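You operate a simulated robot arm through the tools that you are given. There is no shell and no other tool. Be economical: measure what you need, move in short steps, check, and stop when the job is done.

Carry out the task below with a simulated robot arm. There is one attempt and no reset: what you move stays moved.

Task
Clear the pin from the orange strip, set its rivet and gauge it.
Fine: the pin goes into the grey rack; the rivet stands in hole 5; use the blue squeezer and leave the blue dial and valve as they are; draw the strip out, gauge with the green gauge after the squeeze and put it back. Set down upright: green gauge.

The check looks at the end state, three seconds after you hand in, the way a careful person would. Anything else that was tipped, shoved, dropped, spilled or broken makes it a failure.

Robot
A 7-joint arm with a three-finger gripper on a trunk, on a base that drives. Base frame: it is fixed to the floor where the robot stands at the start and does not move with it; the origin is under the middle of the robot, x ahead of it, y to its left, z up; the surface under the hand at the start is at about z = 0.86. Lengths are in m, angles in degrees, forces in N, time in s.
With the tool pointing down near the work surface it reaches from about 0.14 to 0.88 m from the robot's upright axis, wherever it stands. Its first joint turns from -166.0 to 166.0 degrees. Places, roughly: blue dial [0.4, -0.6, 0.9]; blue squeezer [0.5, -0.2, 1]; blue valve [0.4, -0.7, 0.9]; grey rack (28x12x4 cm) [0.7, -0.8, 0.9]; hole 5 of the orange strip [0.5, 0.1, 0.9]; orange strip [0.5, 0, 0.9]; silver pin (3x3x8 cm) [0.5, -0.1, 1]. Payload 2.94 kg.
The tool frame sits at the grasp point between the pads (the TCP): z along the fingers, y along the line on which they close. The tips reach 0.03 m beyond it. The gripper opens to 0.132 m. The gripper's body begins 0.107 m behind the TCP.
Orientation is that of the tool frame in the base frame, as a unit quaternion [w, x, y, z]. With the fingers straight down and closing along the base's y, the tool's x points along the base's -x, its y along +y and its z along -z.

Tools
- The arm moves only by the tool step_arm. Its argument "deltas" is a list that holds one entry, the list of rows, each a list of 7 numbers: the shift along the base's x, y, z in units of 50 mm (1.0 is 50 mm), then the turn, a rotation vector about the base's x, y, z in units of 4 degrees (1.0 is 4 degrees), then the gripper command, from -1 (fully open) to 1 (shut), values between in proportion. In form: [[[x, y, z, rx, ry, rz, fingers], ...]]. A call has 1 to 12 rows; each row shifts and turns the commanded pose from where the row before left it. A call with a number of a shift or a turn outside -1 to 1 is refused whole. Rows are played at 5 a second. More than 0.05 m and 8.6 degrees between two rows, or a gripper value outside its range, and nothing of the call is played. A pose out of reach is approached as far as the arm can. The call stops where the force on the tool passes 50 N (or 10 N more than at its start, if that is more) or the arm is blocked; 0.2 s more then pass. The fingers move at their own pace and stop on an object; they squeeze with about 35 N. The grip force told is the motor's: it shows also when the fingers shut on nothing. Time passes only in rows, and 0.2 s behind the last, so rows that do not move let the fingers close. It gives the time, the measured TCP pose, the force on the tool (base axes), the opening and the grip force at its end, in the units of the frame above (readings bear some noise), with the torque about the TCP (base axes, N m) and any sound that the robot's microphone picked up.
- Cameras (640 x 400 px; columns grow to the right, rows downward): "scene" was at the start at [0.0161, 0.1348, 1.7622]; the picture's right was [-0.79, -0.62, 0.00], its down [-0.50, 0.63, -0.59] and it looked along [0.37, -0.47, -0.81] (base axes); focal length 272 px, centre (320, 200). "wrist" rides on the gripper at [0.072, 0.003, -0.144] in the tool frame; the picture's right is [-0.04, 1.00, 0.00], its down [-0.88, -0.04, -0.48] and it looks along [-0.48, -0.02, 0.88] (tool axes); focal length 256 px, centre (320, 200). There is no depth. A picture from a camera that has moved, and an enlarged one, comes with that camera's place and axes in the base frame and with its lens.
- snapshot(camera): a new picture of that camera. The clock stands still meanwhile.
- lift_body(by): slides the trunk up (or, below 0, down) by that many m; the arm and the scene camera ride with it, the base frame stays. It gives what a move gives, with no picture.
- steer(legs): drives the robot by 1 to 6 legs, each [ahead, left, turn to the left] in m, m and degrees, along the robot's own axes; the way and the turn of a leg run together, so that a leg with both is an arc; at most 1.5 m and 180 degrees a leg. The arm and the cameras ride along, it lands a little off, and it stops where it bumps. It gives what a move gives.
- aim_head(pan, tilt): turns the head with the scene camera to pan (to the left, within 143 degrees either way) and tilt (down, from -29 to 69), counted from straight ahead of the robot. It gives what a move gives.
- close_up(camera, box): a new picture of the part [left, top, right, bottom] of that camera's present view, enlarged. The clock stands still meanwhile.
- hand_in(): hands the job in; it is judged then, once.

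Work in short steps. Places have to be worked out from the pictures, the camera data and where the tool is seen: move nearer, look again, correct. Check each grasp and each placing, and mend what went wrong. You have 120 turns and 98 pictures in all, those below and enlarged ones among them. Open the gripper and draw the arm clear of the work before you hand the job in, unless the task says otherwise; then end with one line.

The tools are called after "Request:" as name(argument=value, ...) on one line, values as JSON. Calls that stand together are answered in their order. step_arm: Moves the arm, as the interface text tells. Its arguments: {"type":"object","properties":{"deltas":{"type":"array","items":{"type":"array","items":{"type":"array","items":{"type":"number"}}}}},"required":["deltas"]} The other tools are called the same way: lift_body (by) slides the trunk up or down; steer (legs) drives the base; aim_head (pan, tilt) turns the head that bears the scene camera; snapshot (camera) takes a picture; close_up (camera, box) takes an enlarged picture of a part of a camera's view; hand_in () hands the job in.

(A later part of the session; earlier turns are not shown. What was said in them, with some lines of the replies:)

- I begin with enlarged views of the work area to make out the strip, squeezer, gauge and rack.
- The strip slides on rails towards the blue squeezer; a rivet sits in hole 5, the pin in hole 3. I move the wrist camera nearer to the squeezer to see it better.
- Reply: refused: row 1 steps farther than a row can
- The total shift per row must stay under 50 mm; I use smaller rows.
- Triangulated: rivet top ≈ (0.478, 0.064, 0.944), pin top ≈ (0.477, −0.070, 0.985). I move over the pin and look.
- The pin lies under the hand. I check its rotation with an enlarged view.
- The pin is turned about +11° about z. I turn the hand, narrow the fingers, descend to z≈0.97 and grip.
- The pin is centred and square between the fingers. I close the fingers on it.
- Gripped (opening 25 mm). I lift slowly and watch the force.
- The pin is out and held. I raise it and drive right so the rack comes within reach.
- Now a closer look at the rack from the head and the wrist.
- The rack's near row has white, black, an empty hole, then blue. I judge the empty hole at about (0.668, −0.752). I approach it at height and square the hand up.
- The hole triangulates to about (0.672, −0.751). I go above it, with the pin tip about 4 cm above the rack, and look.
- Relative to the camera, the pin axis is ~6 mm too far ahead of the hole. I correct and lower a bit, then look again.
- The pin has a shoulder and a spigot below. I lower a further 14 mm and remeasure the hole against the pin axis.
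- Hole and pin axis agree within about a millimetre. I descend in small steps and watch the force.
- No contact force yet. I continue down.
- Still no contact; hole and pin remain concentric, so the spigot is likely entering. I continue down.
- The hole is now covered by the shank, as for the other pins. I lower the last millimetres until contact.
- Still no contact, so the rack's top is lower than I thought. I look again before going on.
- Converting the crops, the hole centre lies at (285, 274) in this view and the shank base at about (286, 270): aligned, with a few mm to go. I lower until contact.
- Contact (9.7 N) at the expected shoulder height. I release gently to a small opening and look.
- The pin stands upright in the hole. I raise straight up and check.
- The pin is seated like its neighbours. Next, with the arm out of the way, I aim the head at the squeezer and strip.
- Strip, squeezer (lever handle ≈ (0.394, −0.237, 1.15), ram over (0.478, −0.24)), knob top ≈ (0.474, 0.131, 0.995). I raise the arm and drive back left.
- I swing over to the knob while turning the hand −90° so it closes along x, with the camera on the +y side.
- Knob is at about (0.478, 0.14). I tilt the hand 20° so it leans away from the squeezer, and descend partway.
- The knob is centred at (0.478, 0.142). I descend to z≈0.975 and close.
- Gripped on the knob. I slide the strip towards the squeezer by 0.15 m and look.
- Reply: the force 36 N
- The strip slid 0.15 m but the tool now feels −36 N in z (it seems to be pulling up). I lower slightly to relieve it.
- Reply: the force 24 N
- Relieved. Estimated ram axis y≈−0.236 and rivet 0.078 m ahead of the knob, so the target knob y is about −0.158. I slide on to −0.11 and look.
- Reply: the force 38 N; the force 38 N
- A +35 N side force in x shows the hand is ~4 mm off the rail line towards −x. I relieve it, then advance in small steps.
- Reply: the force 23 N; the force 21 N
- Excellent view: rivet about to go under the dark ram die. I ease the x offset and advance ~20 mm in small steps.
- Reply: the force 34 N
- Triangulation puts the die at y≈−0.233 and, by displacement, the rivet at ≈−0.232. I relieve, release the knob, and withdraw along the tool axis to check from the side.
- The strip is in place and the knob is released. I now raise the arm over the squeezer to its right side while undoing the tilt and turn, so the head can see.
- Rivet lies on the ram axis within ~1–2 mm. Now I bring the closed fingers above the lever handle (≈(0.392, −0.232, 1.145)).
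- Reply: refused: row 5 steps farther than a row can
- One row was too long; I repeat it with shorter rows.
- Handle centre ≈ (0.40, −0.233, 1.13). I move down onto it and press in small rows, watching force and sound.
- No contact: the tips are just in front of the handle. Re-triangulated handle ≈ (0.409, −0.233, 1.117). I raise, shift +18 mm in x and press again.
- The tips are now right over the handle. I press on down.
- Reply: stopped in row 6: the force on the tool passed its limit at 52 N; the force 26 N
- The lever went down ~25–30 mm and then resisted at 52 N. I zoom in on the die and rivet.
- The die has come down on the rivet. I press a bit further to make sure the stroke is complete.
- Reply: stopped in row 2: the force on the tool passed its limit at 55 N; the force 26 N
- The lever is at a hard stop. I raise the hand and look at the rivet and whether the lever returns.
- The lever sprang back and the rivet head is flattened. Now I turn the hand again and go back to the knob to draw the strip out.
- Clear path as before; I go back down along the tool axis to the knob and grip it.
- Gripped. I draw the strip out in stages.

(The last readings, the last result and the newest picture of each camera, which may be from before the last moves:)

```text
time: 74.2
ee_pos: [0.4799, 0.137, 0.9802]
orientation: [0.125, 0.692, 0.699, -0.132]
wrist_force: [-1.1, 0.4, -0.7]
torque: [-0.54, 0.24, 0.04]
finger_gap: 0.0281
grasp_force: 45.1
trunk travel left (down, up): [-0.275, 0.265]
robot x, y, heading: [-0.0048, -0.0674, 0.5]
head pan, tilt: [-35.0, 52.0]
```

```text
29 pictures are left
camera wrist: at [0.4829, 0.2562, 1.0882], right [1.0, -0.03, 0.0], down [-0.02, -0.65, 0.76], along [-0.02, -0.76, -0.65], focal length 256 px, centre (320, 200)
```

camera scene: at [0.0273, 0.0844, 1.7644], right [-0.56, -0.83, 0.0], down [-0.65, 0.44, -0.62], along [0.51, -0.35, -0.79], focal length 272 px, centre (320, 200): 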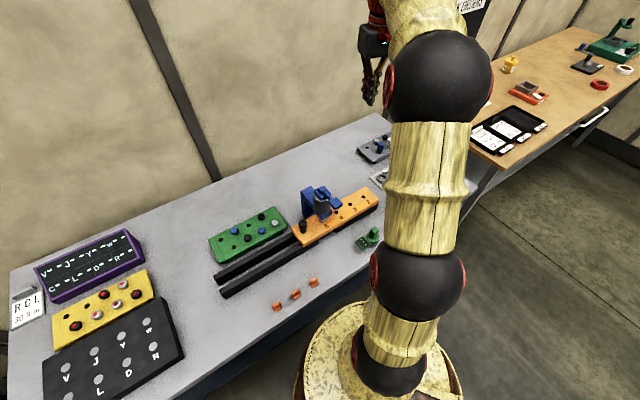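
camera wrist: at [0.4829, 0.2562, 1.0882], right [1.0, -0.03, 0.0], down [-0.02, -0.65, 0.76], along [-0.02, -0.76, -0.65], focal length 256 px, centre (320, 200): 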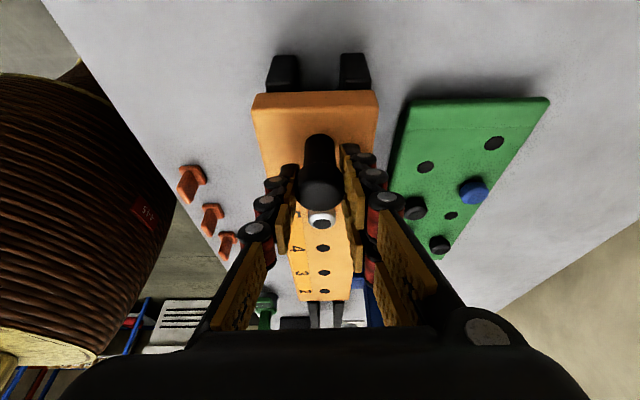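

The strip is back at its original place. I release, withdraw and turn the hand back to normal.

Request:
step_arm(deltas=[[[0, 0, 0, 0, 0, 0, 0.2], [0, 0, 0, 0, 0, 0, -0.1], [0, 0, 0, 0, 0, 0, -0.1], [0, 0.15, 0.4, 0, 0, 0, -0.1], [0, 0.25, 0.7, 0, 0, 0, -0.1], [0, 0.3, 0.8, 0, 0, 0, -0.1], [0, 0, 0.8, 1, 0, 0, -0.1], [0, 0, 0.8, 1, 0, 0, -0.1], [0, 0, 0.8, 1, 0, 0, -0.1], [0, 0, 0.8, 1, 0, 0, -0.1], [0, 0, 0.8, 1, 0, 0, -0.1]]])

Request:
step_arm(deltas=[[[-0.1, -0.5, 0, 0, 0, 0.95, -0.1], [-0.1, -0.5, 0, 0, 0, 0.95, -0.1], [-0.1, -0.5, 0, 0, 0, 0.95, -0.1], [-0.1, -0.5, 0, 0, 0, 0.95, -0.1], [-0.1, -0.5, 0, 0, 0, 0.95, -0.1], [-0.1, -0.5, 0, 0, 0, 0.95, -0.1], [-0.1, -0.5, 0, 0, 0, 0.95, -0.1], [-0.1, -0.5, 0, 0, 0, 0.95, -0.1], [-0.1, -0.5, 0, 0, 0, 0.95, -0.1], [-0.1, -0.5, 0, 0, 0, 0.95, -0.1], [-0.1, -0.5, 0, 0, 0, 0.95, -0.1], [-0.1, -0.5, 0, 0, 0, 0.95, -0.1]]])

Request:
step_arm(deltas=[[[-0.35, -0.4, 0, 0, 0, 0.95, -0.1], [-0.35, -0.4, 0, 0, 0, 0.95, -0.1], [-0.35, -0.4, 0, 0, 0, 0.95, -0.1], [-0.35, -0.4, 0, 0, 0, 0.95, -0.1], [-0.35, -0.4, -0.5, 0, 0, 0.95, -0.1], [-0.35, 0, -0.5, 0, 0, 0.95, -0.1], [0, 0, -0.5, 0, 0, 0.95, -0.1], [0, 0, -0.5, 0, 0, 0.95, -0.1], [0, 0, -0.5, 0, 0, 0.95, -0.1], [0, 0, -0.5, 0, 0, 0.95, -0.1], [0, 0, 0, 0, 0, 0.95, -0.1], [0, 0, 0, 0, 0, 0, -0.1]]])

Request:
snapshot(camera="wrist")

```text
time: 76.7
ee_pos: [0.4813, 0.1692, 1.2736]
orientation: [0.002, 0.702, 0.712, -0.008]
wrist_force: [-0.2, -0.7, -0.2]
torque: [0.02, -0.01, -0.02]
finger_gap: 0.0723
grasp_force: 0.1
trunk travel left (down, up): [-0.275, 0.265]
robot x, y, heading: [-0.002, -0.0659, 0.5]
head pan, tilt: [-35.0, 52.0]
```

```text
time: 79.2
ee_pos: [0.4218, -0.129, 1.2751]
orientation: [0.005, 0.371, 0.928, -0.006]
wrist_force: [-1.2, -0.9, 0.6]
torque: [0.03, 0.03, 0.03]
finger_gap: 0.0725
grasp_force: 0.1
trunk travel left (down, up): [-0.275, 0.265]
robot x, y, heading: [-0.0028, -0.0649, 0.8]
head pan, tilt: [-35.0, 52.0]
```

```text
time: 81.8
ee_pos: [0.3167, -0.2291, 1.1254]
orientation: [0.007, 0.016, 1.0, -0.003]
wrist_force: [-0.5, -0.4, -0.4]
torque: [0.02, -0.02, -0.01]
finger_gap: 0.0726
grasp_force: 0.0
trunk travel left (down, up): [-0.275, 0.265]
robot x, y, heading: [-0.0043, -0.063, 0.8]
head pan, tilt: [-35.0, 52.0]
```

```text
28 pictures are left
camera wrist: at [0.2423, -0.2217, 1.2676], right [0.07, 1.0, -0.01], down [0.87, -0.06, 0.49], along [0.49, -0.04, -0.87], focal length 256 px, centre (320, 200)
```

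wrist: 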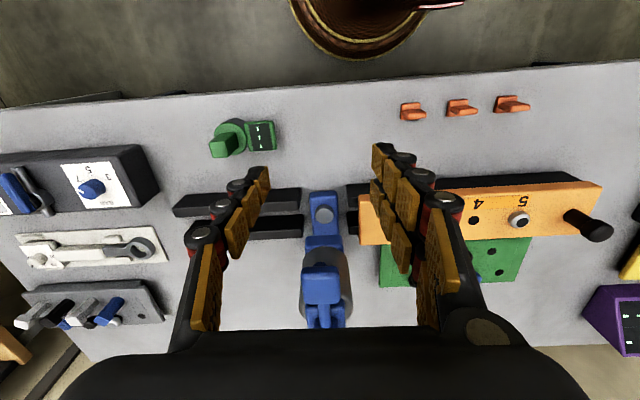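

Request:
close_up(camera="wrist", box=[190, 105, 300, 175])

Request:
close_up(camera="wrist", box=[440, 170, 620, 280])

Request:
aim_head(pan=-40, tilt=60)

Request:
snapshot(camera="scene")

```text
5.71 times, centred on (245, 140) of wrist
camera zoom: at [0.2423, -0.2217, 1.2676], right [0.07, 1.0, -0.01], down [0.87, -0.06, 0.49], along [0.49, -0.04, -0.87], focal length 1463 px, centre (749, 543)
```

zoom: 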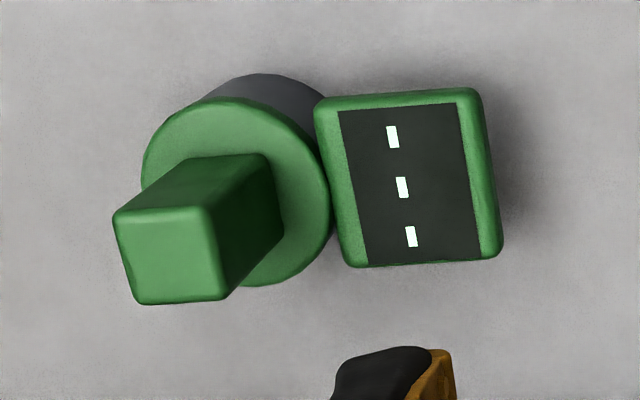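

```text
3.56 times, centred on (530, 225) of wrist
camera zoom: at [0.2423, -0.2217, 1.2676], right [0.07, 1.0, -0.01], down [0.87, -0.06, 0.49], along [0.49, -0.04, -0.87], focal length 910 px, centre (-427, 111)
```

zoom: 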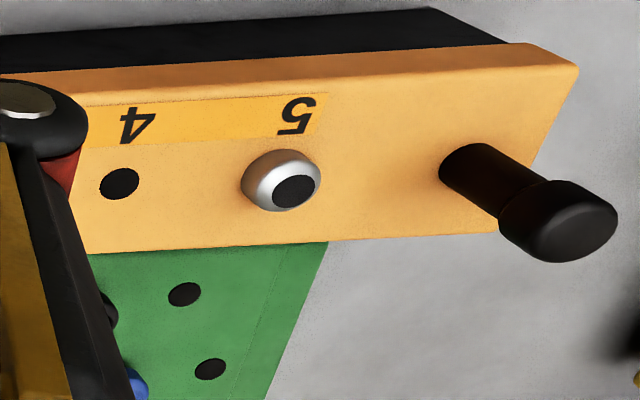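

```text
time: 82.5
ee_pos: [0.3172, -0.2279, 1.1268]
orientation: [0.007, 0.016, 1.0, -0.004]
wrist_force: [-0.4, -0.1, 0.1]
torque: [0.0, -0.02, 0.02]
finger_gap: 0.0726
grasp_force: 0.0
trunk travel left (down, up): [-0.275, 0.265]
robot x, y, heading: [-0.0068, -0.0604, 0.8]
head pan, tilt: [-40.0, 60.0]
```

```text
25 pictures are left
camera scene: at [0.0162, 0.0848, 1.7545], right [-0.63, -0.77, 0.0], down [-0.67, 0.55, -0.5], along [0.39, -0.32, -0.87], focal length 272 px, centre (320, 200)
```

scene: 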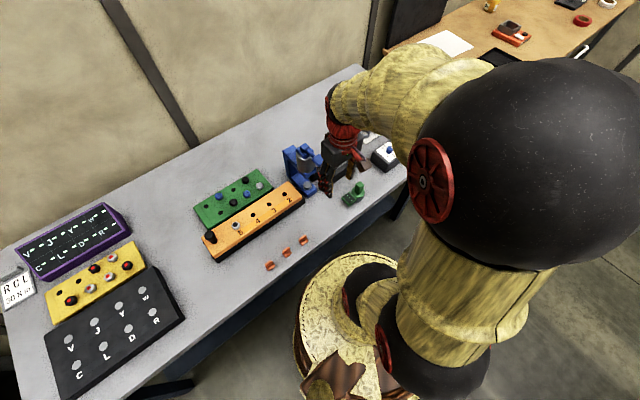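

The rivet is set (flattened with a mark). The gauge has a square handle on a disc, with a display on its +y side. I move above it and level the hand for a closer look.

Request:
step_arm(deltas=[[[0.14, -0.7, 0, 0.115, 0.2, 0.46, -0.3], [0.14, -0.7, 0, 0, 0, 0, -0.3], [0.14, -0.7, 0, 0, 0, 0, -0.3], [0.14, -0.7, -0.4, 0, 0, 0, -0.3], [0, 0, -0.6, 0, 0, 0, -0.3], [0, 0, 0, 0, 0, 0, -0.3]]])

Request:
close_up(camera="wrist", box=[210, 80, 430, 230])

Request:
close_up(camera="scene", box=[310, 140, 400, 220])

```text
time: 83.9
ee_pos: [0.3417, -0.3673, 1.0728]
orientation: [0.0, 0.0, 1.0, 0.0]
wrist_force: [0.6, 0.4, -1.0]
torque: [0.0, 0.01, 0.0]
finger_gap: 0.086
grasp_force: 0.2
trunk travel left (down, up): [-0.275, 0.265]
robot x, y, heading: [-0.0017, -0.0668, 0.6]
head pan, tilt: [-40.0, 60.0]
```

```text
2.67 times, centred on (320, 155) of wrist
camera zoom: at [0.2687, -0.363, 1.2169], right [0.04, 1.0, 0.0], down [0.88, -0.04, 0.48], along [0.48, -0.02, -0.88], focal length 683 px, centre (320, 320)
```

zoom: 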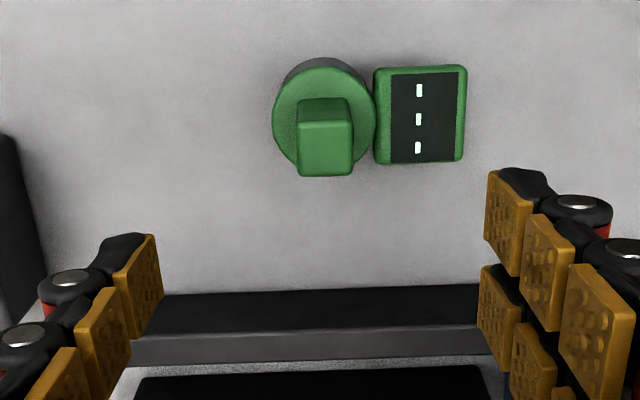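

```text
5.00 times, centred on (355, 180) of scene
camera zoom: at [0.0162, 0.0849, 1.7544], right [-0.63, -0.77, 0.0], down [-0.67, 0.55, -0.5], along [0.39, -0.32, -0.87], focal length 1359 px, centre (145, 300)
```

zoom: 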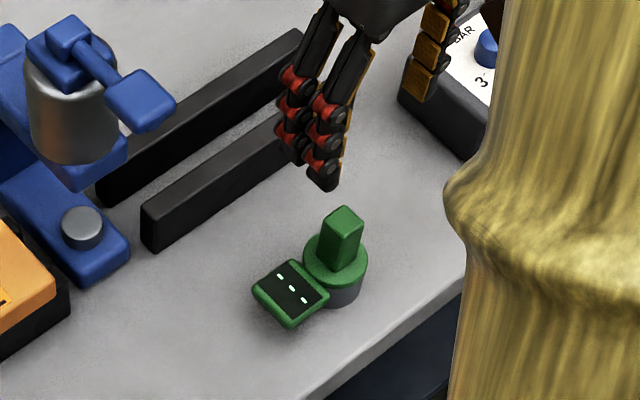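

Handle at about (0.338, −0.362), top ≈0.95; disc top ≈0.89. I descend to z≈0.935 with fingers open.

Request:
step_arm(deltas=[[[-0.08, 0.1, -0.7, 0, 0, 0, -0.2], [0, 0, -0.8, 0, 0, 0, -0.2], [0, 0, -0.6, 0, 0, 0, -0.2], [0, 0, -0.3, 0, 0, 0, -0.2], [0, 0, 0, 0, 0, 0, -0.2]]])

Request:
close_up(camera="wrist", box=[210, 80, 430, 230])

```text
time: 85.1
ee_pos: [0.3381, -0.3651, 0.9545]
orientation: [0.0, 0.0, 1.0, 0.001]
wrist_force: [-0.2, -0.6, 0.6]
torque: [0.03, 0.05, 0.01]
finger_gap: 0.0793
grasp_force: 0.2
trunk travel left (down, up): [-0.275, 0.265]
robot x, y, heading: [-0.0039, -0.0651, 0.4]
head pan, tilt: [-40.0, 60.0]
```

```text
2.67 times, centred on (320, 155) of wrist
camera zoom: at [0.2645, -0.3602, 1.0974], right [0.04, 1.0, 0.0], down [0.88, -0.04, 0.48], along [0.48, -0.02, -0.88], focal length 683 px, centre (320, 320)
```

zoom: 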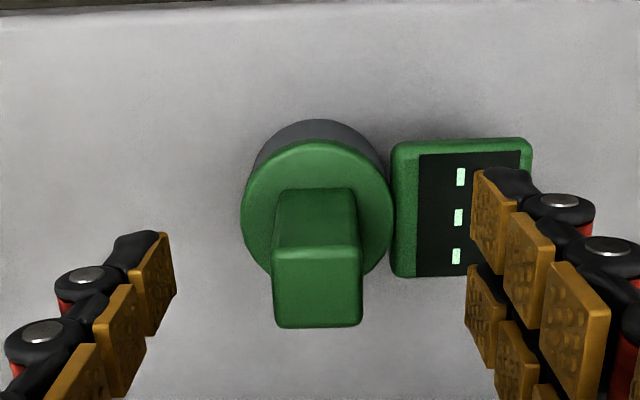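

Well centred; handle top ≈0.941. I lower 26 mm and close on the handle.

Request:
step_arm(deltas=[[[0.03, 0, -0.25, 0, 0, 0, -0.2], [0, 0, -0.25, 0, 0, 0, -0.2], [0, 0, 0, 0, 0, 0, 0.3], [0, 0, 0, 0, 0, 0, 1], [0, 0, 0, 0, 0, 0, 1], [0, 0, 0, 0, 0, 0, 1], [0, 0, 0, 0, 0, 0, 1]]])

Request:
close_up(camera="wrist", box=[210, 80, 430, 230])

```text
time: 86.7
ee_pos: [0.3394, -0.3639, 0.9292]
orientation: [-0.001, 0.0, 1.0, 0.001]
wrist_force: [0.0, -2.3, -0.6]
torque: [-0.04, -0.1, -0.03]
finger_gap: 0.0225
grasp_force: 22.9
trunk travel left (down, up): [-0.275, 0.265]
robot x, y, heading: [-0.0007, -0.0635, 0.6]
head pan, tilt: [-40.0, 60.0]
```

```text
2.67 times, centred on (320, 155) of wrist
camera zoom: at [0.2668, -0.3596, 1.0726], right [0.04, 1.0, 0.0], down [0.88, -0.04, 0.48], along [0.48, -0.02, -0.88], focal length 683 px, centre (320, 320)
```

zoom: 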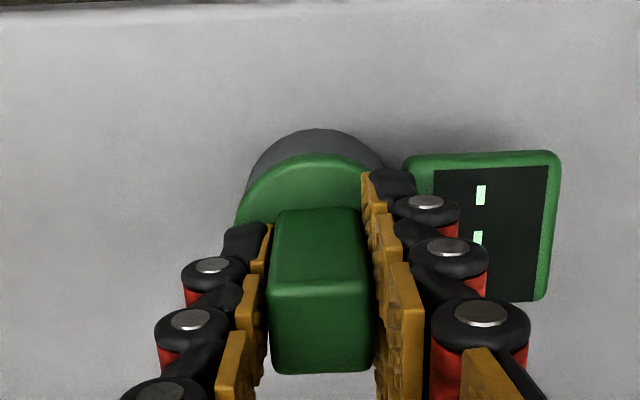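

Gripped (22.5 mm). The display would hit the strip's knob if kept on the +y side, so I'll turn the gauge −90°. First I lift it straight up.

Request:
step_arm(deltas=[[[0, 0, 0, 0, 0, 0, 1], [0, 0, 0.2, 0, 0, 0, 1], [0, 0, 0.5, 0, 0, 0, 1], [0, 0, 0.9, 0, 0, 0, 1], [0, 0, 0.9, 0, 0, 0, 1], [0, 0, 0.9, 0, 0, 0, 1], [0, 0, 0.9, 0, 0, 0, 1], [0, 0, 0.9, 0, 0, 0, 1], [0, 0, 0.9, 0, 0, 0, 1], [0, 0, 0.9, 0, 0, 0, 1]]])

Request:
step_arm(deltas=[[[0.23, 0.71, 0, 0, 0, -0.94, 1], [0.23, 0.71, 0, 0, 0, -0.94, 1], [0.23, 0.71, 0, 0, 0, -0.94, 1], [0.23, 0.71, 0, 0, 0, -0.94, 1], [0.23, 0.71, 0, 0, 0, -0.94, 1], [0.23, 0.71, 0, 0, 0, -0.94, 1], [0.23, 0.71, 0, 0, 0, -0.94, 1], [0.23, 0.71, 0, 0, 0, -0.94, 1], [0.23, 0.71, 0, 0, 0, -0.94, 1], [0.23, 0.71, 0, 0, 0, -0.94, 1], [0.23, 0.71, 0, 0, 0, -0.94, 1], [0.23, 0.71, 0, 0, 0, -0.94, 1]]])

Request:
step_arm(deltas=[[[0, 0, -0.2, 0, 0, -0.93, 1], [0, 0, -0.2, 0, 0, -0.93, 1], [0, 0, -0.2, 0, 0, -0.93, 1], [0, 0, -0.2, 0, 0, -0.93, 1], [0, 0, -0.2, 0, 0, -0.93, 1], [0, 0, -0.2, 0, 0, -0.93, 1], [0, 0, -0.2, 0, 0, -0.93, 1], [0, 0, -0.2, 0, 0, -0.93, 1], [0, 0, -0.2, 0, 0, -0.93, 1], [0, 0, -0.2, 0, 0, -0.93, 1], [0, 0, -0.2, 0, 0, -0.93, 1], [0, 0, 0, 0, 0, -0.93, 1]]])

Request:
snapshot(camera="wrist")

```text
time: 88.9
ee_pos: [0.3367, -0.3621, 1.2796]
orientation: [-0.001, 0.0, 1.0, 0.001]
wrist_force: [0.1, -0.1, -5.4]
torque: [-0.01, -0.02, 0.01]
finger_gap: 0.0228
grasp_force: 34.8
trunk travel left (down, up): [-0.275, 0.265]
robot x, y, heading: [-0.0027, -0.0657, 0.8]
head pan, tilt: [-40.0, 60.0]
```

```text
time: 91.5
ee_pos: [0.4789, 0.0617, 1.2813]
orientation: [0.0, 0.384, 0.923, 0.0]
wrist_force: [0.0, 0.3, -5.3]
torque: [-0.03, 0.05, -0.02]
finger_gap: 0.0226
grasp_force: 35.2
trunk travel left (down, up): [-0.275, 0.265]
robot x, y, heading: [-0.0029, -0.0656, 0.8]
head pan, tilt: [-40.0, 60.0]
```

```text
time: 94.1
ee_pos: [0.4781, 0.0642, 1.1691]
orientation: [0.0, 0.706, 0.709, 0.0]
wrist_force: [0.0, 0.1, -5.5]
torque: [-0.05, 0.0, 0.01]
finger_gap: 0.0224
grasp_force: 34.9
trunk travel left (down, up): [-0.275, 0.265]
robot x, y, heading: [-0.0058, -0.0646, 0.4]
head pan, tilt: [-40.0, 60.0]
```

```text
20 pictures are left
camera wrist: at [0.4804, 0.1367, 1.3129], right [1.0, -0.04, 0.0], down [-0.04, -0.88, 0.48], along [-0.02, -0.48, -0.88], focal length 256 px, centre (320, 200)
```

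wrist: 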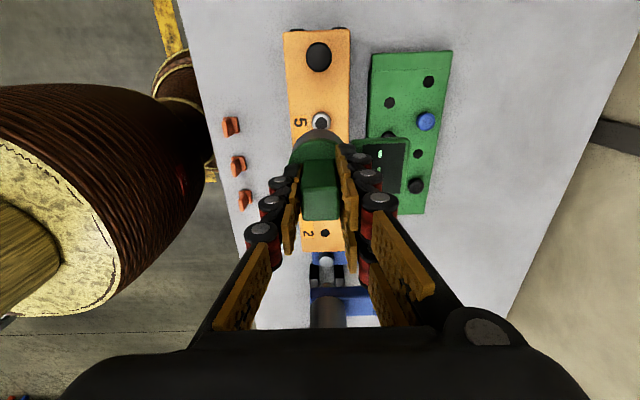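

Rivet at ≈(0.478, 0.061), gauge axis ≈(0.478, 0.063). I descend to just above it and look.

Request:
step_arm(deltas=[[[0, -0.03, -0.8, 0, 0, 0, 1], [0, 0, -0.8, 0, 0, 0, 1], [0, 0, -0.6, 0, 0, 0, 1], [0, 0, 0, 0, 0, 0, 1]]])

Request:
close_up(camera="wrist", box=[220, 30, 440, 230])

Request:
close_up(camera="scene", box=[180, 140, 320, 260])

```text
time: 95.1
ee_pos: [0.4815, 0.0614, 1.0607]
orientation: [0.0, 0.705, 0.709, 0.0]
wrist_force: [0.1, -0.1, -5.7]
torque: [-0.01, 0.04, 0.01]
finger_gap: 0.0225
grasp_force: 34.6
trunk travel left (down, up): [-0.275, 0.265]
robot x, y, heading: [-0.0027, -0.0644, 0.8]
head pan, tilt: [-40.0, 60.0]
```

```text
2.00 times, centred on (330, 130) of wrist
camera zoom: at [0.4839, 0.1351, 1.2034], right [1.0, -0.04, 0.0], down [-0.03, -0.88, 0.48], along [-0.02, -0.48, -0.88], focal length 512 px, centre (300, 340)
```

zoom: 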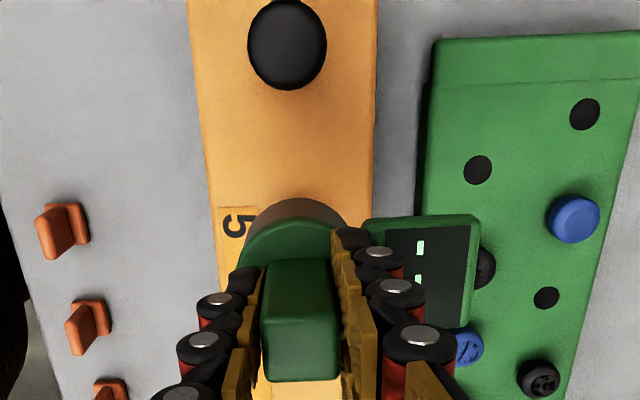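

```text
3.33 times, centred on (250, 200) of scene
camera zoom: at [0.0167, 0.085, 1.7544], right [-0.63, -0.77, 0.0], down [-0.67, 0.55, -0.5], along [0.39, -0.32, -0.87], focal length 906 px, centre (553, 200)
```

zoom: 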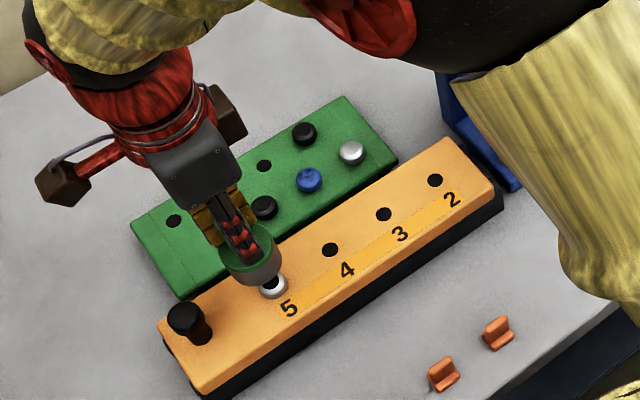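

Gauge is near the rivet. I zoom in to check the alignment before contact.

Request:
close_up(camera="scene", box=[220, 190, 280, 230])

```text
10.00 times, centred on (250, 210) of scene
camera zoom: at [0.0167, 0.085, 1.7544], right [-0.63, -0.77, 0.0], down [-0.67, 0.55, -0.5], along [0.39, -0.32, -0.87], focal length 2718 px, centre (1020, 100)
```

zoom: 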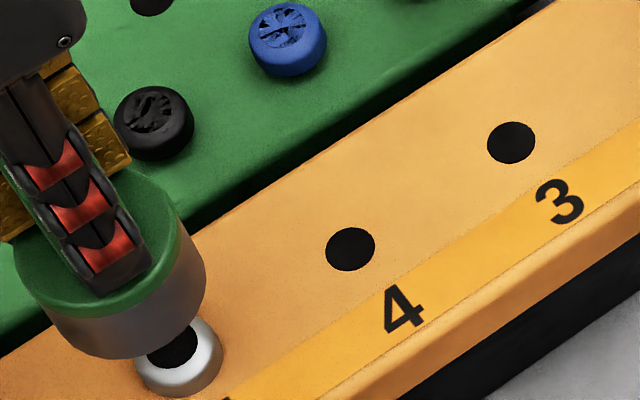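

The gauge appears ~4 mm too far in +y. I correct and lower to contact.

Request:
step_arm(deltas=[[[-0.02, -0.08, 0, 0, 0, 0, 1], [0, 0, -0.3, 0, 0, 0, 1], [0, 0, -0.15, 0, 0, 0, 1], [0, 0, -0.1, 0, 0, 0, 1], [0, 0, -0.06, 0, 0, 0, 1], [0, 0, 0, 0, 0, 0, 1]]])

Request:
close_up(camera="scene", box=[220, 190, 280, 230])

```text
time: 96.5
ee_pos: [0.4792, 0.0572, 1.0292]
orientation: [-0.001, 0.706, 0.708, 0.0]
wrist_force: [-0.4, -1.0, -6.1]
torque: [-0.01, 0.06, 0.03]
finger_gap: 0.0226
grasp_force: 35.1
trunk travel left (down, up): [-0.275, 0.265]
robot x, y, heading: [-0.0026, -0.0673, 0.7]
head pan, tilt: [-40.0, 60.0]
```

```text
10.00 times, centred on (250, 210) of scene
camera zoom: at [0.0167, 0.085, 1.7544], right [-0.63, -0.77, 0.0], down [-0.67, 0.55, -0.5], along [0.39, -0.32, -0.87], focal length 2718 px, centre (1020, 100)
```

zoom: 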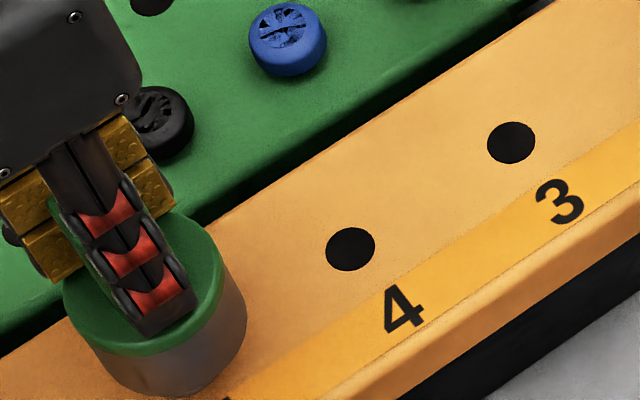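

The gauge covers the rivet. I lower in small steps to contact.

Request:
step_arm(deltas=[[[0, 0, -0.06, 0, 0, 0, 1], [0, 0, -0.06, 0, 0, 0, 1], [0, 0, -0.06, 0, 0, 0, 1], [0, 0, 0, 0, 0, 0, 1]]])

```text
time: 97.5
ee_pos: [0.4792, 0.0597, 1.0216]
orientation: [-0.001, 0.705, 0.709, 0.0]
wrist_force: [0.2, -0.1, -4.7]
torque: [-0.02, 0.06, 0.0]
finger_gap: 0.0226
grasp_force: 35.0
trunk travel left (down, up): [-0.275, 0.265]
robot x, y, heading: [-0.0032, -0.0647, 0.7]
head pan, tilt: [-40.0, 60.0]
```

Request:
step_arm(deltas=[[[0, 0, -0.05, 0, 0, 0, 1], [0, 0, -0.05, 0, 0, 0, 1], [0, 0, -0.05, 0, 0, 0, 1], [0, 0, 0, 0, 0, 0, 1]]])

Request:
close_up(camera="wrist", box=[250, 80, 430, 230])

```text
time: 98.5
ee_pos: [0.4787, 0.0561, 1.0121]
orientation: [0.001, 0.706, 0.708, 0.0]
wrist_force: [0.0, 0.3, -5.4]
torque: [0.0, 0.02, 0.04]
finger_gap: 0.0229
grasp_force: 34.7
trunk travel left (down, up): [-0.275, 0.265]
robot x, y, heading: [-0.0053, -0.0674, 0.8]
head pan, tilt: [-40.0, 60.0]
```

```text
2.67 times, centred on (340, 155) of wrist
camera zoom: at [0.4806, 0.1306, 1.1561], right [1.0, -0.04, 0.0], down [-0.03, -0.88, 0.48], along [-0.02, -0.48, -0.88], focal length 683 px, centre (267, 320)
```

zoom: 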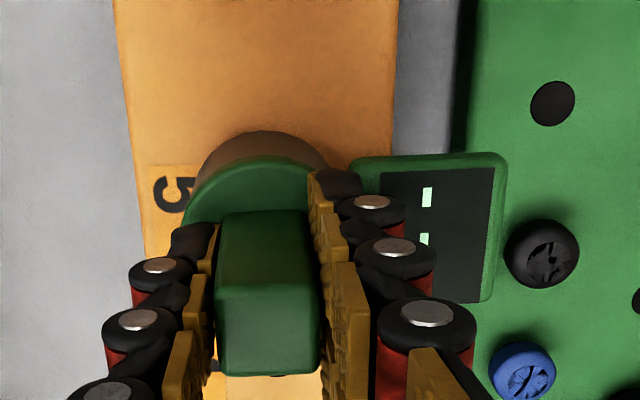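

Still no contact: the gauge likely has a hollow that takes the rivet head. I continue gently.

Request:
step_arm(deltas=[[[0, 0, -0.04, 0, 0, 0, 1], [0, 0, -0.04, 0, 0, 0, 1], [0, 0, -0.04, 0, 0, 0, 1], [0, 0, -0.04, 0, 0, 0, 1], [0, 0, 0, 0, 0, 0, 1]]])

Request:
close_up(camera="scene", box=[220, 190, 280, 230])

```text
time: 99.7
ee_pos: [0.4784, 0.0576, 1.0065]
orientation: [0.002, 0.705, 0.709, 0.003]
wrist_force: [-5.2, 2.6, 30.9]
torque: [-0.15, 0.16, 0.03]
finger_gap: 0.0227
grasp_force: 34.9
trunk travel left (down, up): [-0.275, 0.265]
robot x, y, heading: [-0.0043, -0.0651, 0.8]
head pan, tilt: [-40.0, 60.0]
```

```text
10.00 times, centred on (250, 210) of scene
camera zoom: at [0.0138, 0.0848, 1.7548], right [-0.63, -0.77, 0.0], down [-0.67, 0.55, -0.5], along [0.39, -0.32, -0.87], focal length 2718 px, centre (1020, 100)
```

zoom: 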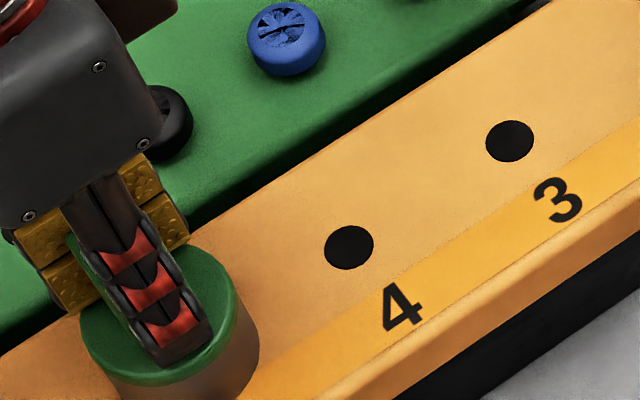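

Contact: the gauge is seated over the rivet. I check its display.

Request:
close_up(camera="wrist", box=[330, 110, 420, 220])

```text
3.64 times, centred on (375, 165) of wrist
camera zoom: at [0.4805, 0.131, 1.1505], right [1.0, -0.04, 0.01], down [-0.04, -0.88, 0.47], along [-0.01, -0.47, -0.88], focal length 931 px, centre (120, 327)
```

zoom: 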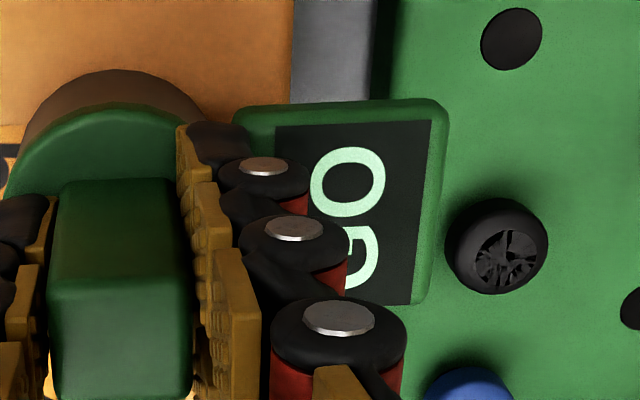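

The display reads "GO". Now I lift the gauge straight up and carry it back to its original spot, turning it back +90°.

Request:
step_arm(deltas=[[[0, 0, 0.1, 0, 0, 0, 1], [0, 0, 0.3, 0, 0, 0, 1], [0, 0, 0.9, 0, 0, 0, 1], [0, 0, 0.9, 0, 0, 0, 1], [0, 0, 0.9, 0, 0, 0, 1], [0, 0, 0.9, 0, 0, 0, 1], [0, 0, 0.9, 0, 0, 0, 1], [0, 0, 0.7, 0, 0, 0, 1]]])

Request:
step_arm(deltas=[[[-0.23, -0.7, 0, 0, 0, 0.937, 1], [-0.23, -0.7, 0, 0, 0, 0.937, 1], [-0.23, -0.7, 0, 0, 0, 0.937, 1], [-0.23, -0.7, 0, 0, 0, 0.937, 1], [-0.23, -0.7, 0, 0, 0, 0.937, 1], [-0.23, -0.7, 0, 0, 0, 0.937, 1], [-0.23, -0.7, 0, 0, 0, 0.937, 1], [-0.23, -0.7, 0, 0, 0, 0.937, 1], [-0.23, -0.7, 0, 0, 0, 0.937, 1], [-0.23, -0.7, 0, 0, 0, 0.937, 1], [-0.23, -0.7, 0, 0, 0, 0.937, 1], [-0.23, -0.7, 0, 0, 0, 0.937, 1]]])

Request:
step_arm(deltas=[[[0, 0, -0.3, 0, 0, 0.937, 1], [0, 0, -0.3, 0, 0, 0.937, 1], [0, 0, -0.3, 0, 0, 0.937, 1], [0, 0, -0.3, 0, 0, 0.937, 1], [0, 0, -0.3, 0, 0, 0.937, 1], [0, 0, -0.3, 0, 0, 0.937, 1], [0, 0, -0.3, 0, 0, 0.937, 1], [0, 0, -0.3, 0, 0, 0.937, 1], [0, 0, -0.3, 0, 0, 0.937, 1], [0, 0, -0.3, 0, 0, 0.937, 1], [0, 0, -0.3, 0, 0, 0.937, 1], [0, 0, 0, 0, 0, 0.937, 1]]])

```text
time: 101.5
ee_pos: [0.4754, 0.0593, 1.2815]
orientation: [0.0, 0.705, 0.709, 0.0]
wrist_force: [-0.5, 0.1, -4.7]
torque: [0.01, 0.03, -0.01]
finger_gap: 0.0229
grasp_force: 34.6
trunk travel left (down, up): [-0.275, 0.265]
robot x, y, heading: [-0.0007, -0.065, 0.8]
head pan, tilt: [-40.0, 60.0]
```

```text
time: 104.1
ee_pos: [0.3394, -0.3626, 1.2824]
orientation: [0.0, 0.379, 0.925, 0.001]
wrist_force: [-0.3, -0.4, -5.0]
torque: [-0.01, 0.03, -0.01]
finger_gap: 0.0224
grasp_force: 34.7
trunk travel left (down, up): [-0.275, 0.265]
robot x, y, heading: [-0.0053, -0.0659, 0.9]
head pan, tilt: [-40.0, 60.0]
```

```text
time: 106.7
ee_pos: [0.3379, -0.3622, 1.1183]
orientation: [-0.001, -0.003, 1.0, 0.0]
wrist_force: [0.5, 0.4, -4.2]
torque: [-0.06, -0.02, -0.03]
finger_gap: 0.0227
grasp_force: 34.6
trunk travel left (down, up): [-0.275, 0.265]
robot x, y, heading: [-0.0047, -0.0623, 0.8]
head pan, tilt: [-40.0, 60.0]
```

Over the original spot and upright. I lower to just above the table, then in small steps to contact (expected TCP z ≈0.929).

Request:
step_arm(deltas=[[[0, 0, -0.9, 0, 0, 0, 1], [0, 0, -0.9, 0, 0, 0, 1], [0, 0, -0.9, 0, 0, 0, 1], [0, 0, -0.6, 0, 0, 0, 1], [0, 0, -0.2, 0, 0, 0, 1], [0, 0, -0.1, 0, 0, 0, 1], [0, 0, -0.05, 0, 0, 0, 1], [0, 0, -0.05, 0, 0, 0, 1], [0, 0, 0, 0, 0, 0, 1]]])

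```text
time: 108.7
ee_pos: [0.3398, -0.3632, 0.9345]
orientation: [0.0, -0.002, 1.0, 0.001]
wrist_force: [0.0, -0.1, -4.9]
torque: [-0.04, -0.01, 0.03]
finger_gap: 0.0227
grasp_force: 35.0
trunk travel left (down, up): [-0.275, 0.265]
robot x, y, heading: [-0.0048, -0.0651, 0.8]
head pan, tilt: [-40.0, 60.0]
```

Request:
step_arm(deltas=[[[0, 0, -0.04, 0, 0, 0, 1], [0, 0, -0.04, 0, 0, 0, 1], [0, 0, -0.03, 0, 0, 0, 1], [0, 0, 0, 0, 0, 0, 1]]])

```text
time: 109.7
ee_pos: [0.3412, -0.3633, 0.93]
orientation: [0.0, -0.003, 1.0, 0.0]
wrist_force: [-0.6, -0.1, -5.0]
torque: [-0.04, -0.02, 0.0]
finger_gap: 0.0224
grasp_force: 34.4
trunk travel left (down, up): [-0.275, 0.265]
robot x, y, heading: [-0.0035, -0.0684, 1.1]
head pan, tilt: [-40.0, 60.0]
```

Request:
step_arm(deltas=[[[0, 0, -0.03, 0, 0, 0, 1], [0, 0, -0.03, 0, 0, 0, 1], [0, 0, 0, 0, 0, 0, 1]]])

```text
time: 110.5
ee_pos: [0.3403, -0.3611, 0.9284]
orientation: [0.002, 0.0, 1.0, -0.001]
wrist_force: [-6.4, 1.6, 29.9]
torque: [0.07, 0.38, 0.04]
finger_gap: 0.0226
grasp_force: 34.7
trunk travel left (down, up): [-0.275, 0.265]
robot x, y, heading: [-0.0045, -0.0664, 0.7]
head pan, tilt: [-40.0, 60.0]
```

The gauge stands on the table (30 N). I ease off slightly, open, then rise straight up.

Request:
step_arm(deltas=[[[0, 0, 0.03, 0, 0, 0, 1], [0, 0, 0, 0, 0, 0, 0.4], [0, 0, 0, 0, 0, 0, 0.0], [0, 0, 0, 0, 0, 0, -0.2], [0, 0, 0, 0, 0, 0, -0.2], [0, 0, 0.5, 0, 0, 0, -0.2], [0, 0, 0.9, 0, 0, 0, -0.2], [0, 0, 0.9, 0, 0, 0, -0.2], [0, 0, 0.9, 0, 0, 0, -0.2], [0, 0, 0.9, 0, 0, 0, -0.2], [0, 0, 0.9, 0, 0, 0, -0.2]]])

Request:
snapshot(camera="wrist")

Request:
snapshot(camera="scene")

```text
time: 112.9
ee_pos: [0.3403, -0.3608, 1.1752]
orientation: [0.0, -0.002, 1.0, 0.001]
wrist_force: [-0.1, 0.2, -0.1]
torque: [0.03, -0.02, 0.0]
finger_gap: 0.0794
grasp_force: 0.1
trunk travel left (down, up): [-0.275, 0.265]
robot x, y, heading: [-0.0036, -0.0651, 0.5]
head pan, tilt: [-40.0, 60.0]
```

```text
12 pictures are left
camera wrist: at [0.2679, -0.3568, 1.3191], right [0.04, 1.0, 0.0], down [0.88, -0.03, 0.48], along [0.48, -0.02, -0.88], focal length 256 px, centre (320, 200)
```

wrist: 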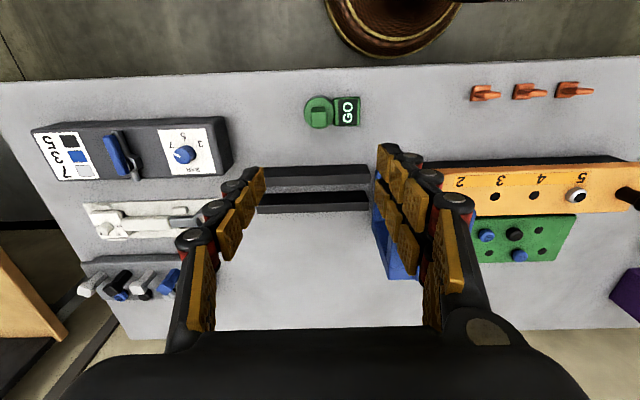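

```text
11 pictures are left
camera scene: at [0.0158, 0.0851, 1.7544], right [-0.63, -0.77, 0.0], down [-0.67, 0.55, -0.5], along [0.39, -0.32, -0.87], focal length 272 px, centre (320, 200)
```

scene: 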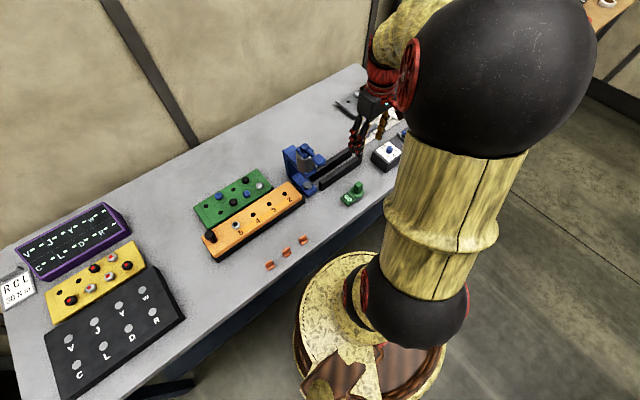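

The gauge is upright, back in place and shows GO; the pin is in the rack, the strip drawn out. I raise the arm clear with the gripper open.

Request:
step_arm(deltas=[[[0, 0, 0.9, 0, 0, 0, -1], [0, 0, 0.9, 0, 0, 0, -1], [0, 0, 0.9, 0, 0, 0, -1], [0, 0, 0.9, 0, 0, 0, -1], [0, 0, 0, 0, 0, 0, -1]]])

Request:
snapshot(camera="wrist")

```text
time: 114.1
ee_pos: [0.3422, -0.3609, 1.3586]
orientation: [-0.001, -0.002, 1.0, 0.001]
wrist_force: [0.0, 0.0, -0.4]
torque: [-0.01, 0.01, 0.0]
finger_gap: 0.132
grasp_force: 0.0
trunk travel left (down, up): [-0.275, 0.265]
robot x, y, heading: [-0.0002, -0.0644, 0.6]
head pan, tilt: [-40.0, 60.0]
```

```text
10 pictures are left
camera wrist: at [0.2701, -0.3577, 1.5015], right [0.04, 1.0, 0.0], down [0.88, -0.03, 0.48], along [0.47, -0.02, -0.88], focal length 256 px, centre (320, 200)
```

wrist: 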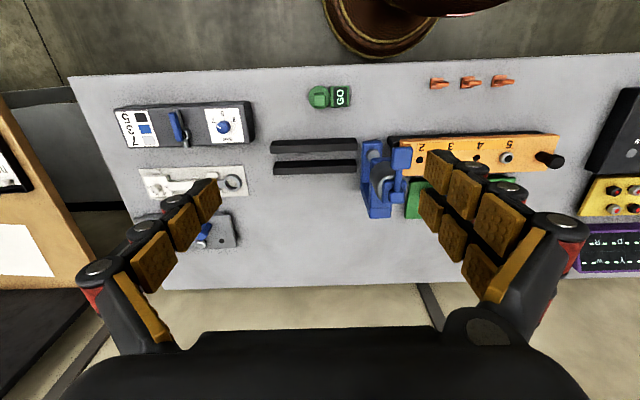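

All is in order and the arm is clear; I hand in.

Request:
hand_in()

```text
The job is handed in.
```

The job is handed in: the pin is in the grey rack and the rivet in hole 5 was squeezed with the blue squeezer. The strip is drawn back out, and the green gauge read GO and stands upright in its original place; I did not touch the blue dial or valve.
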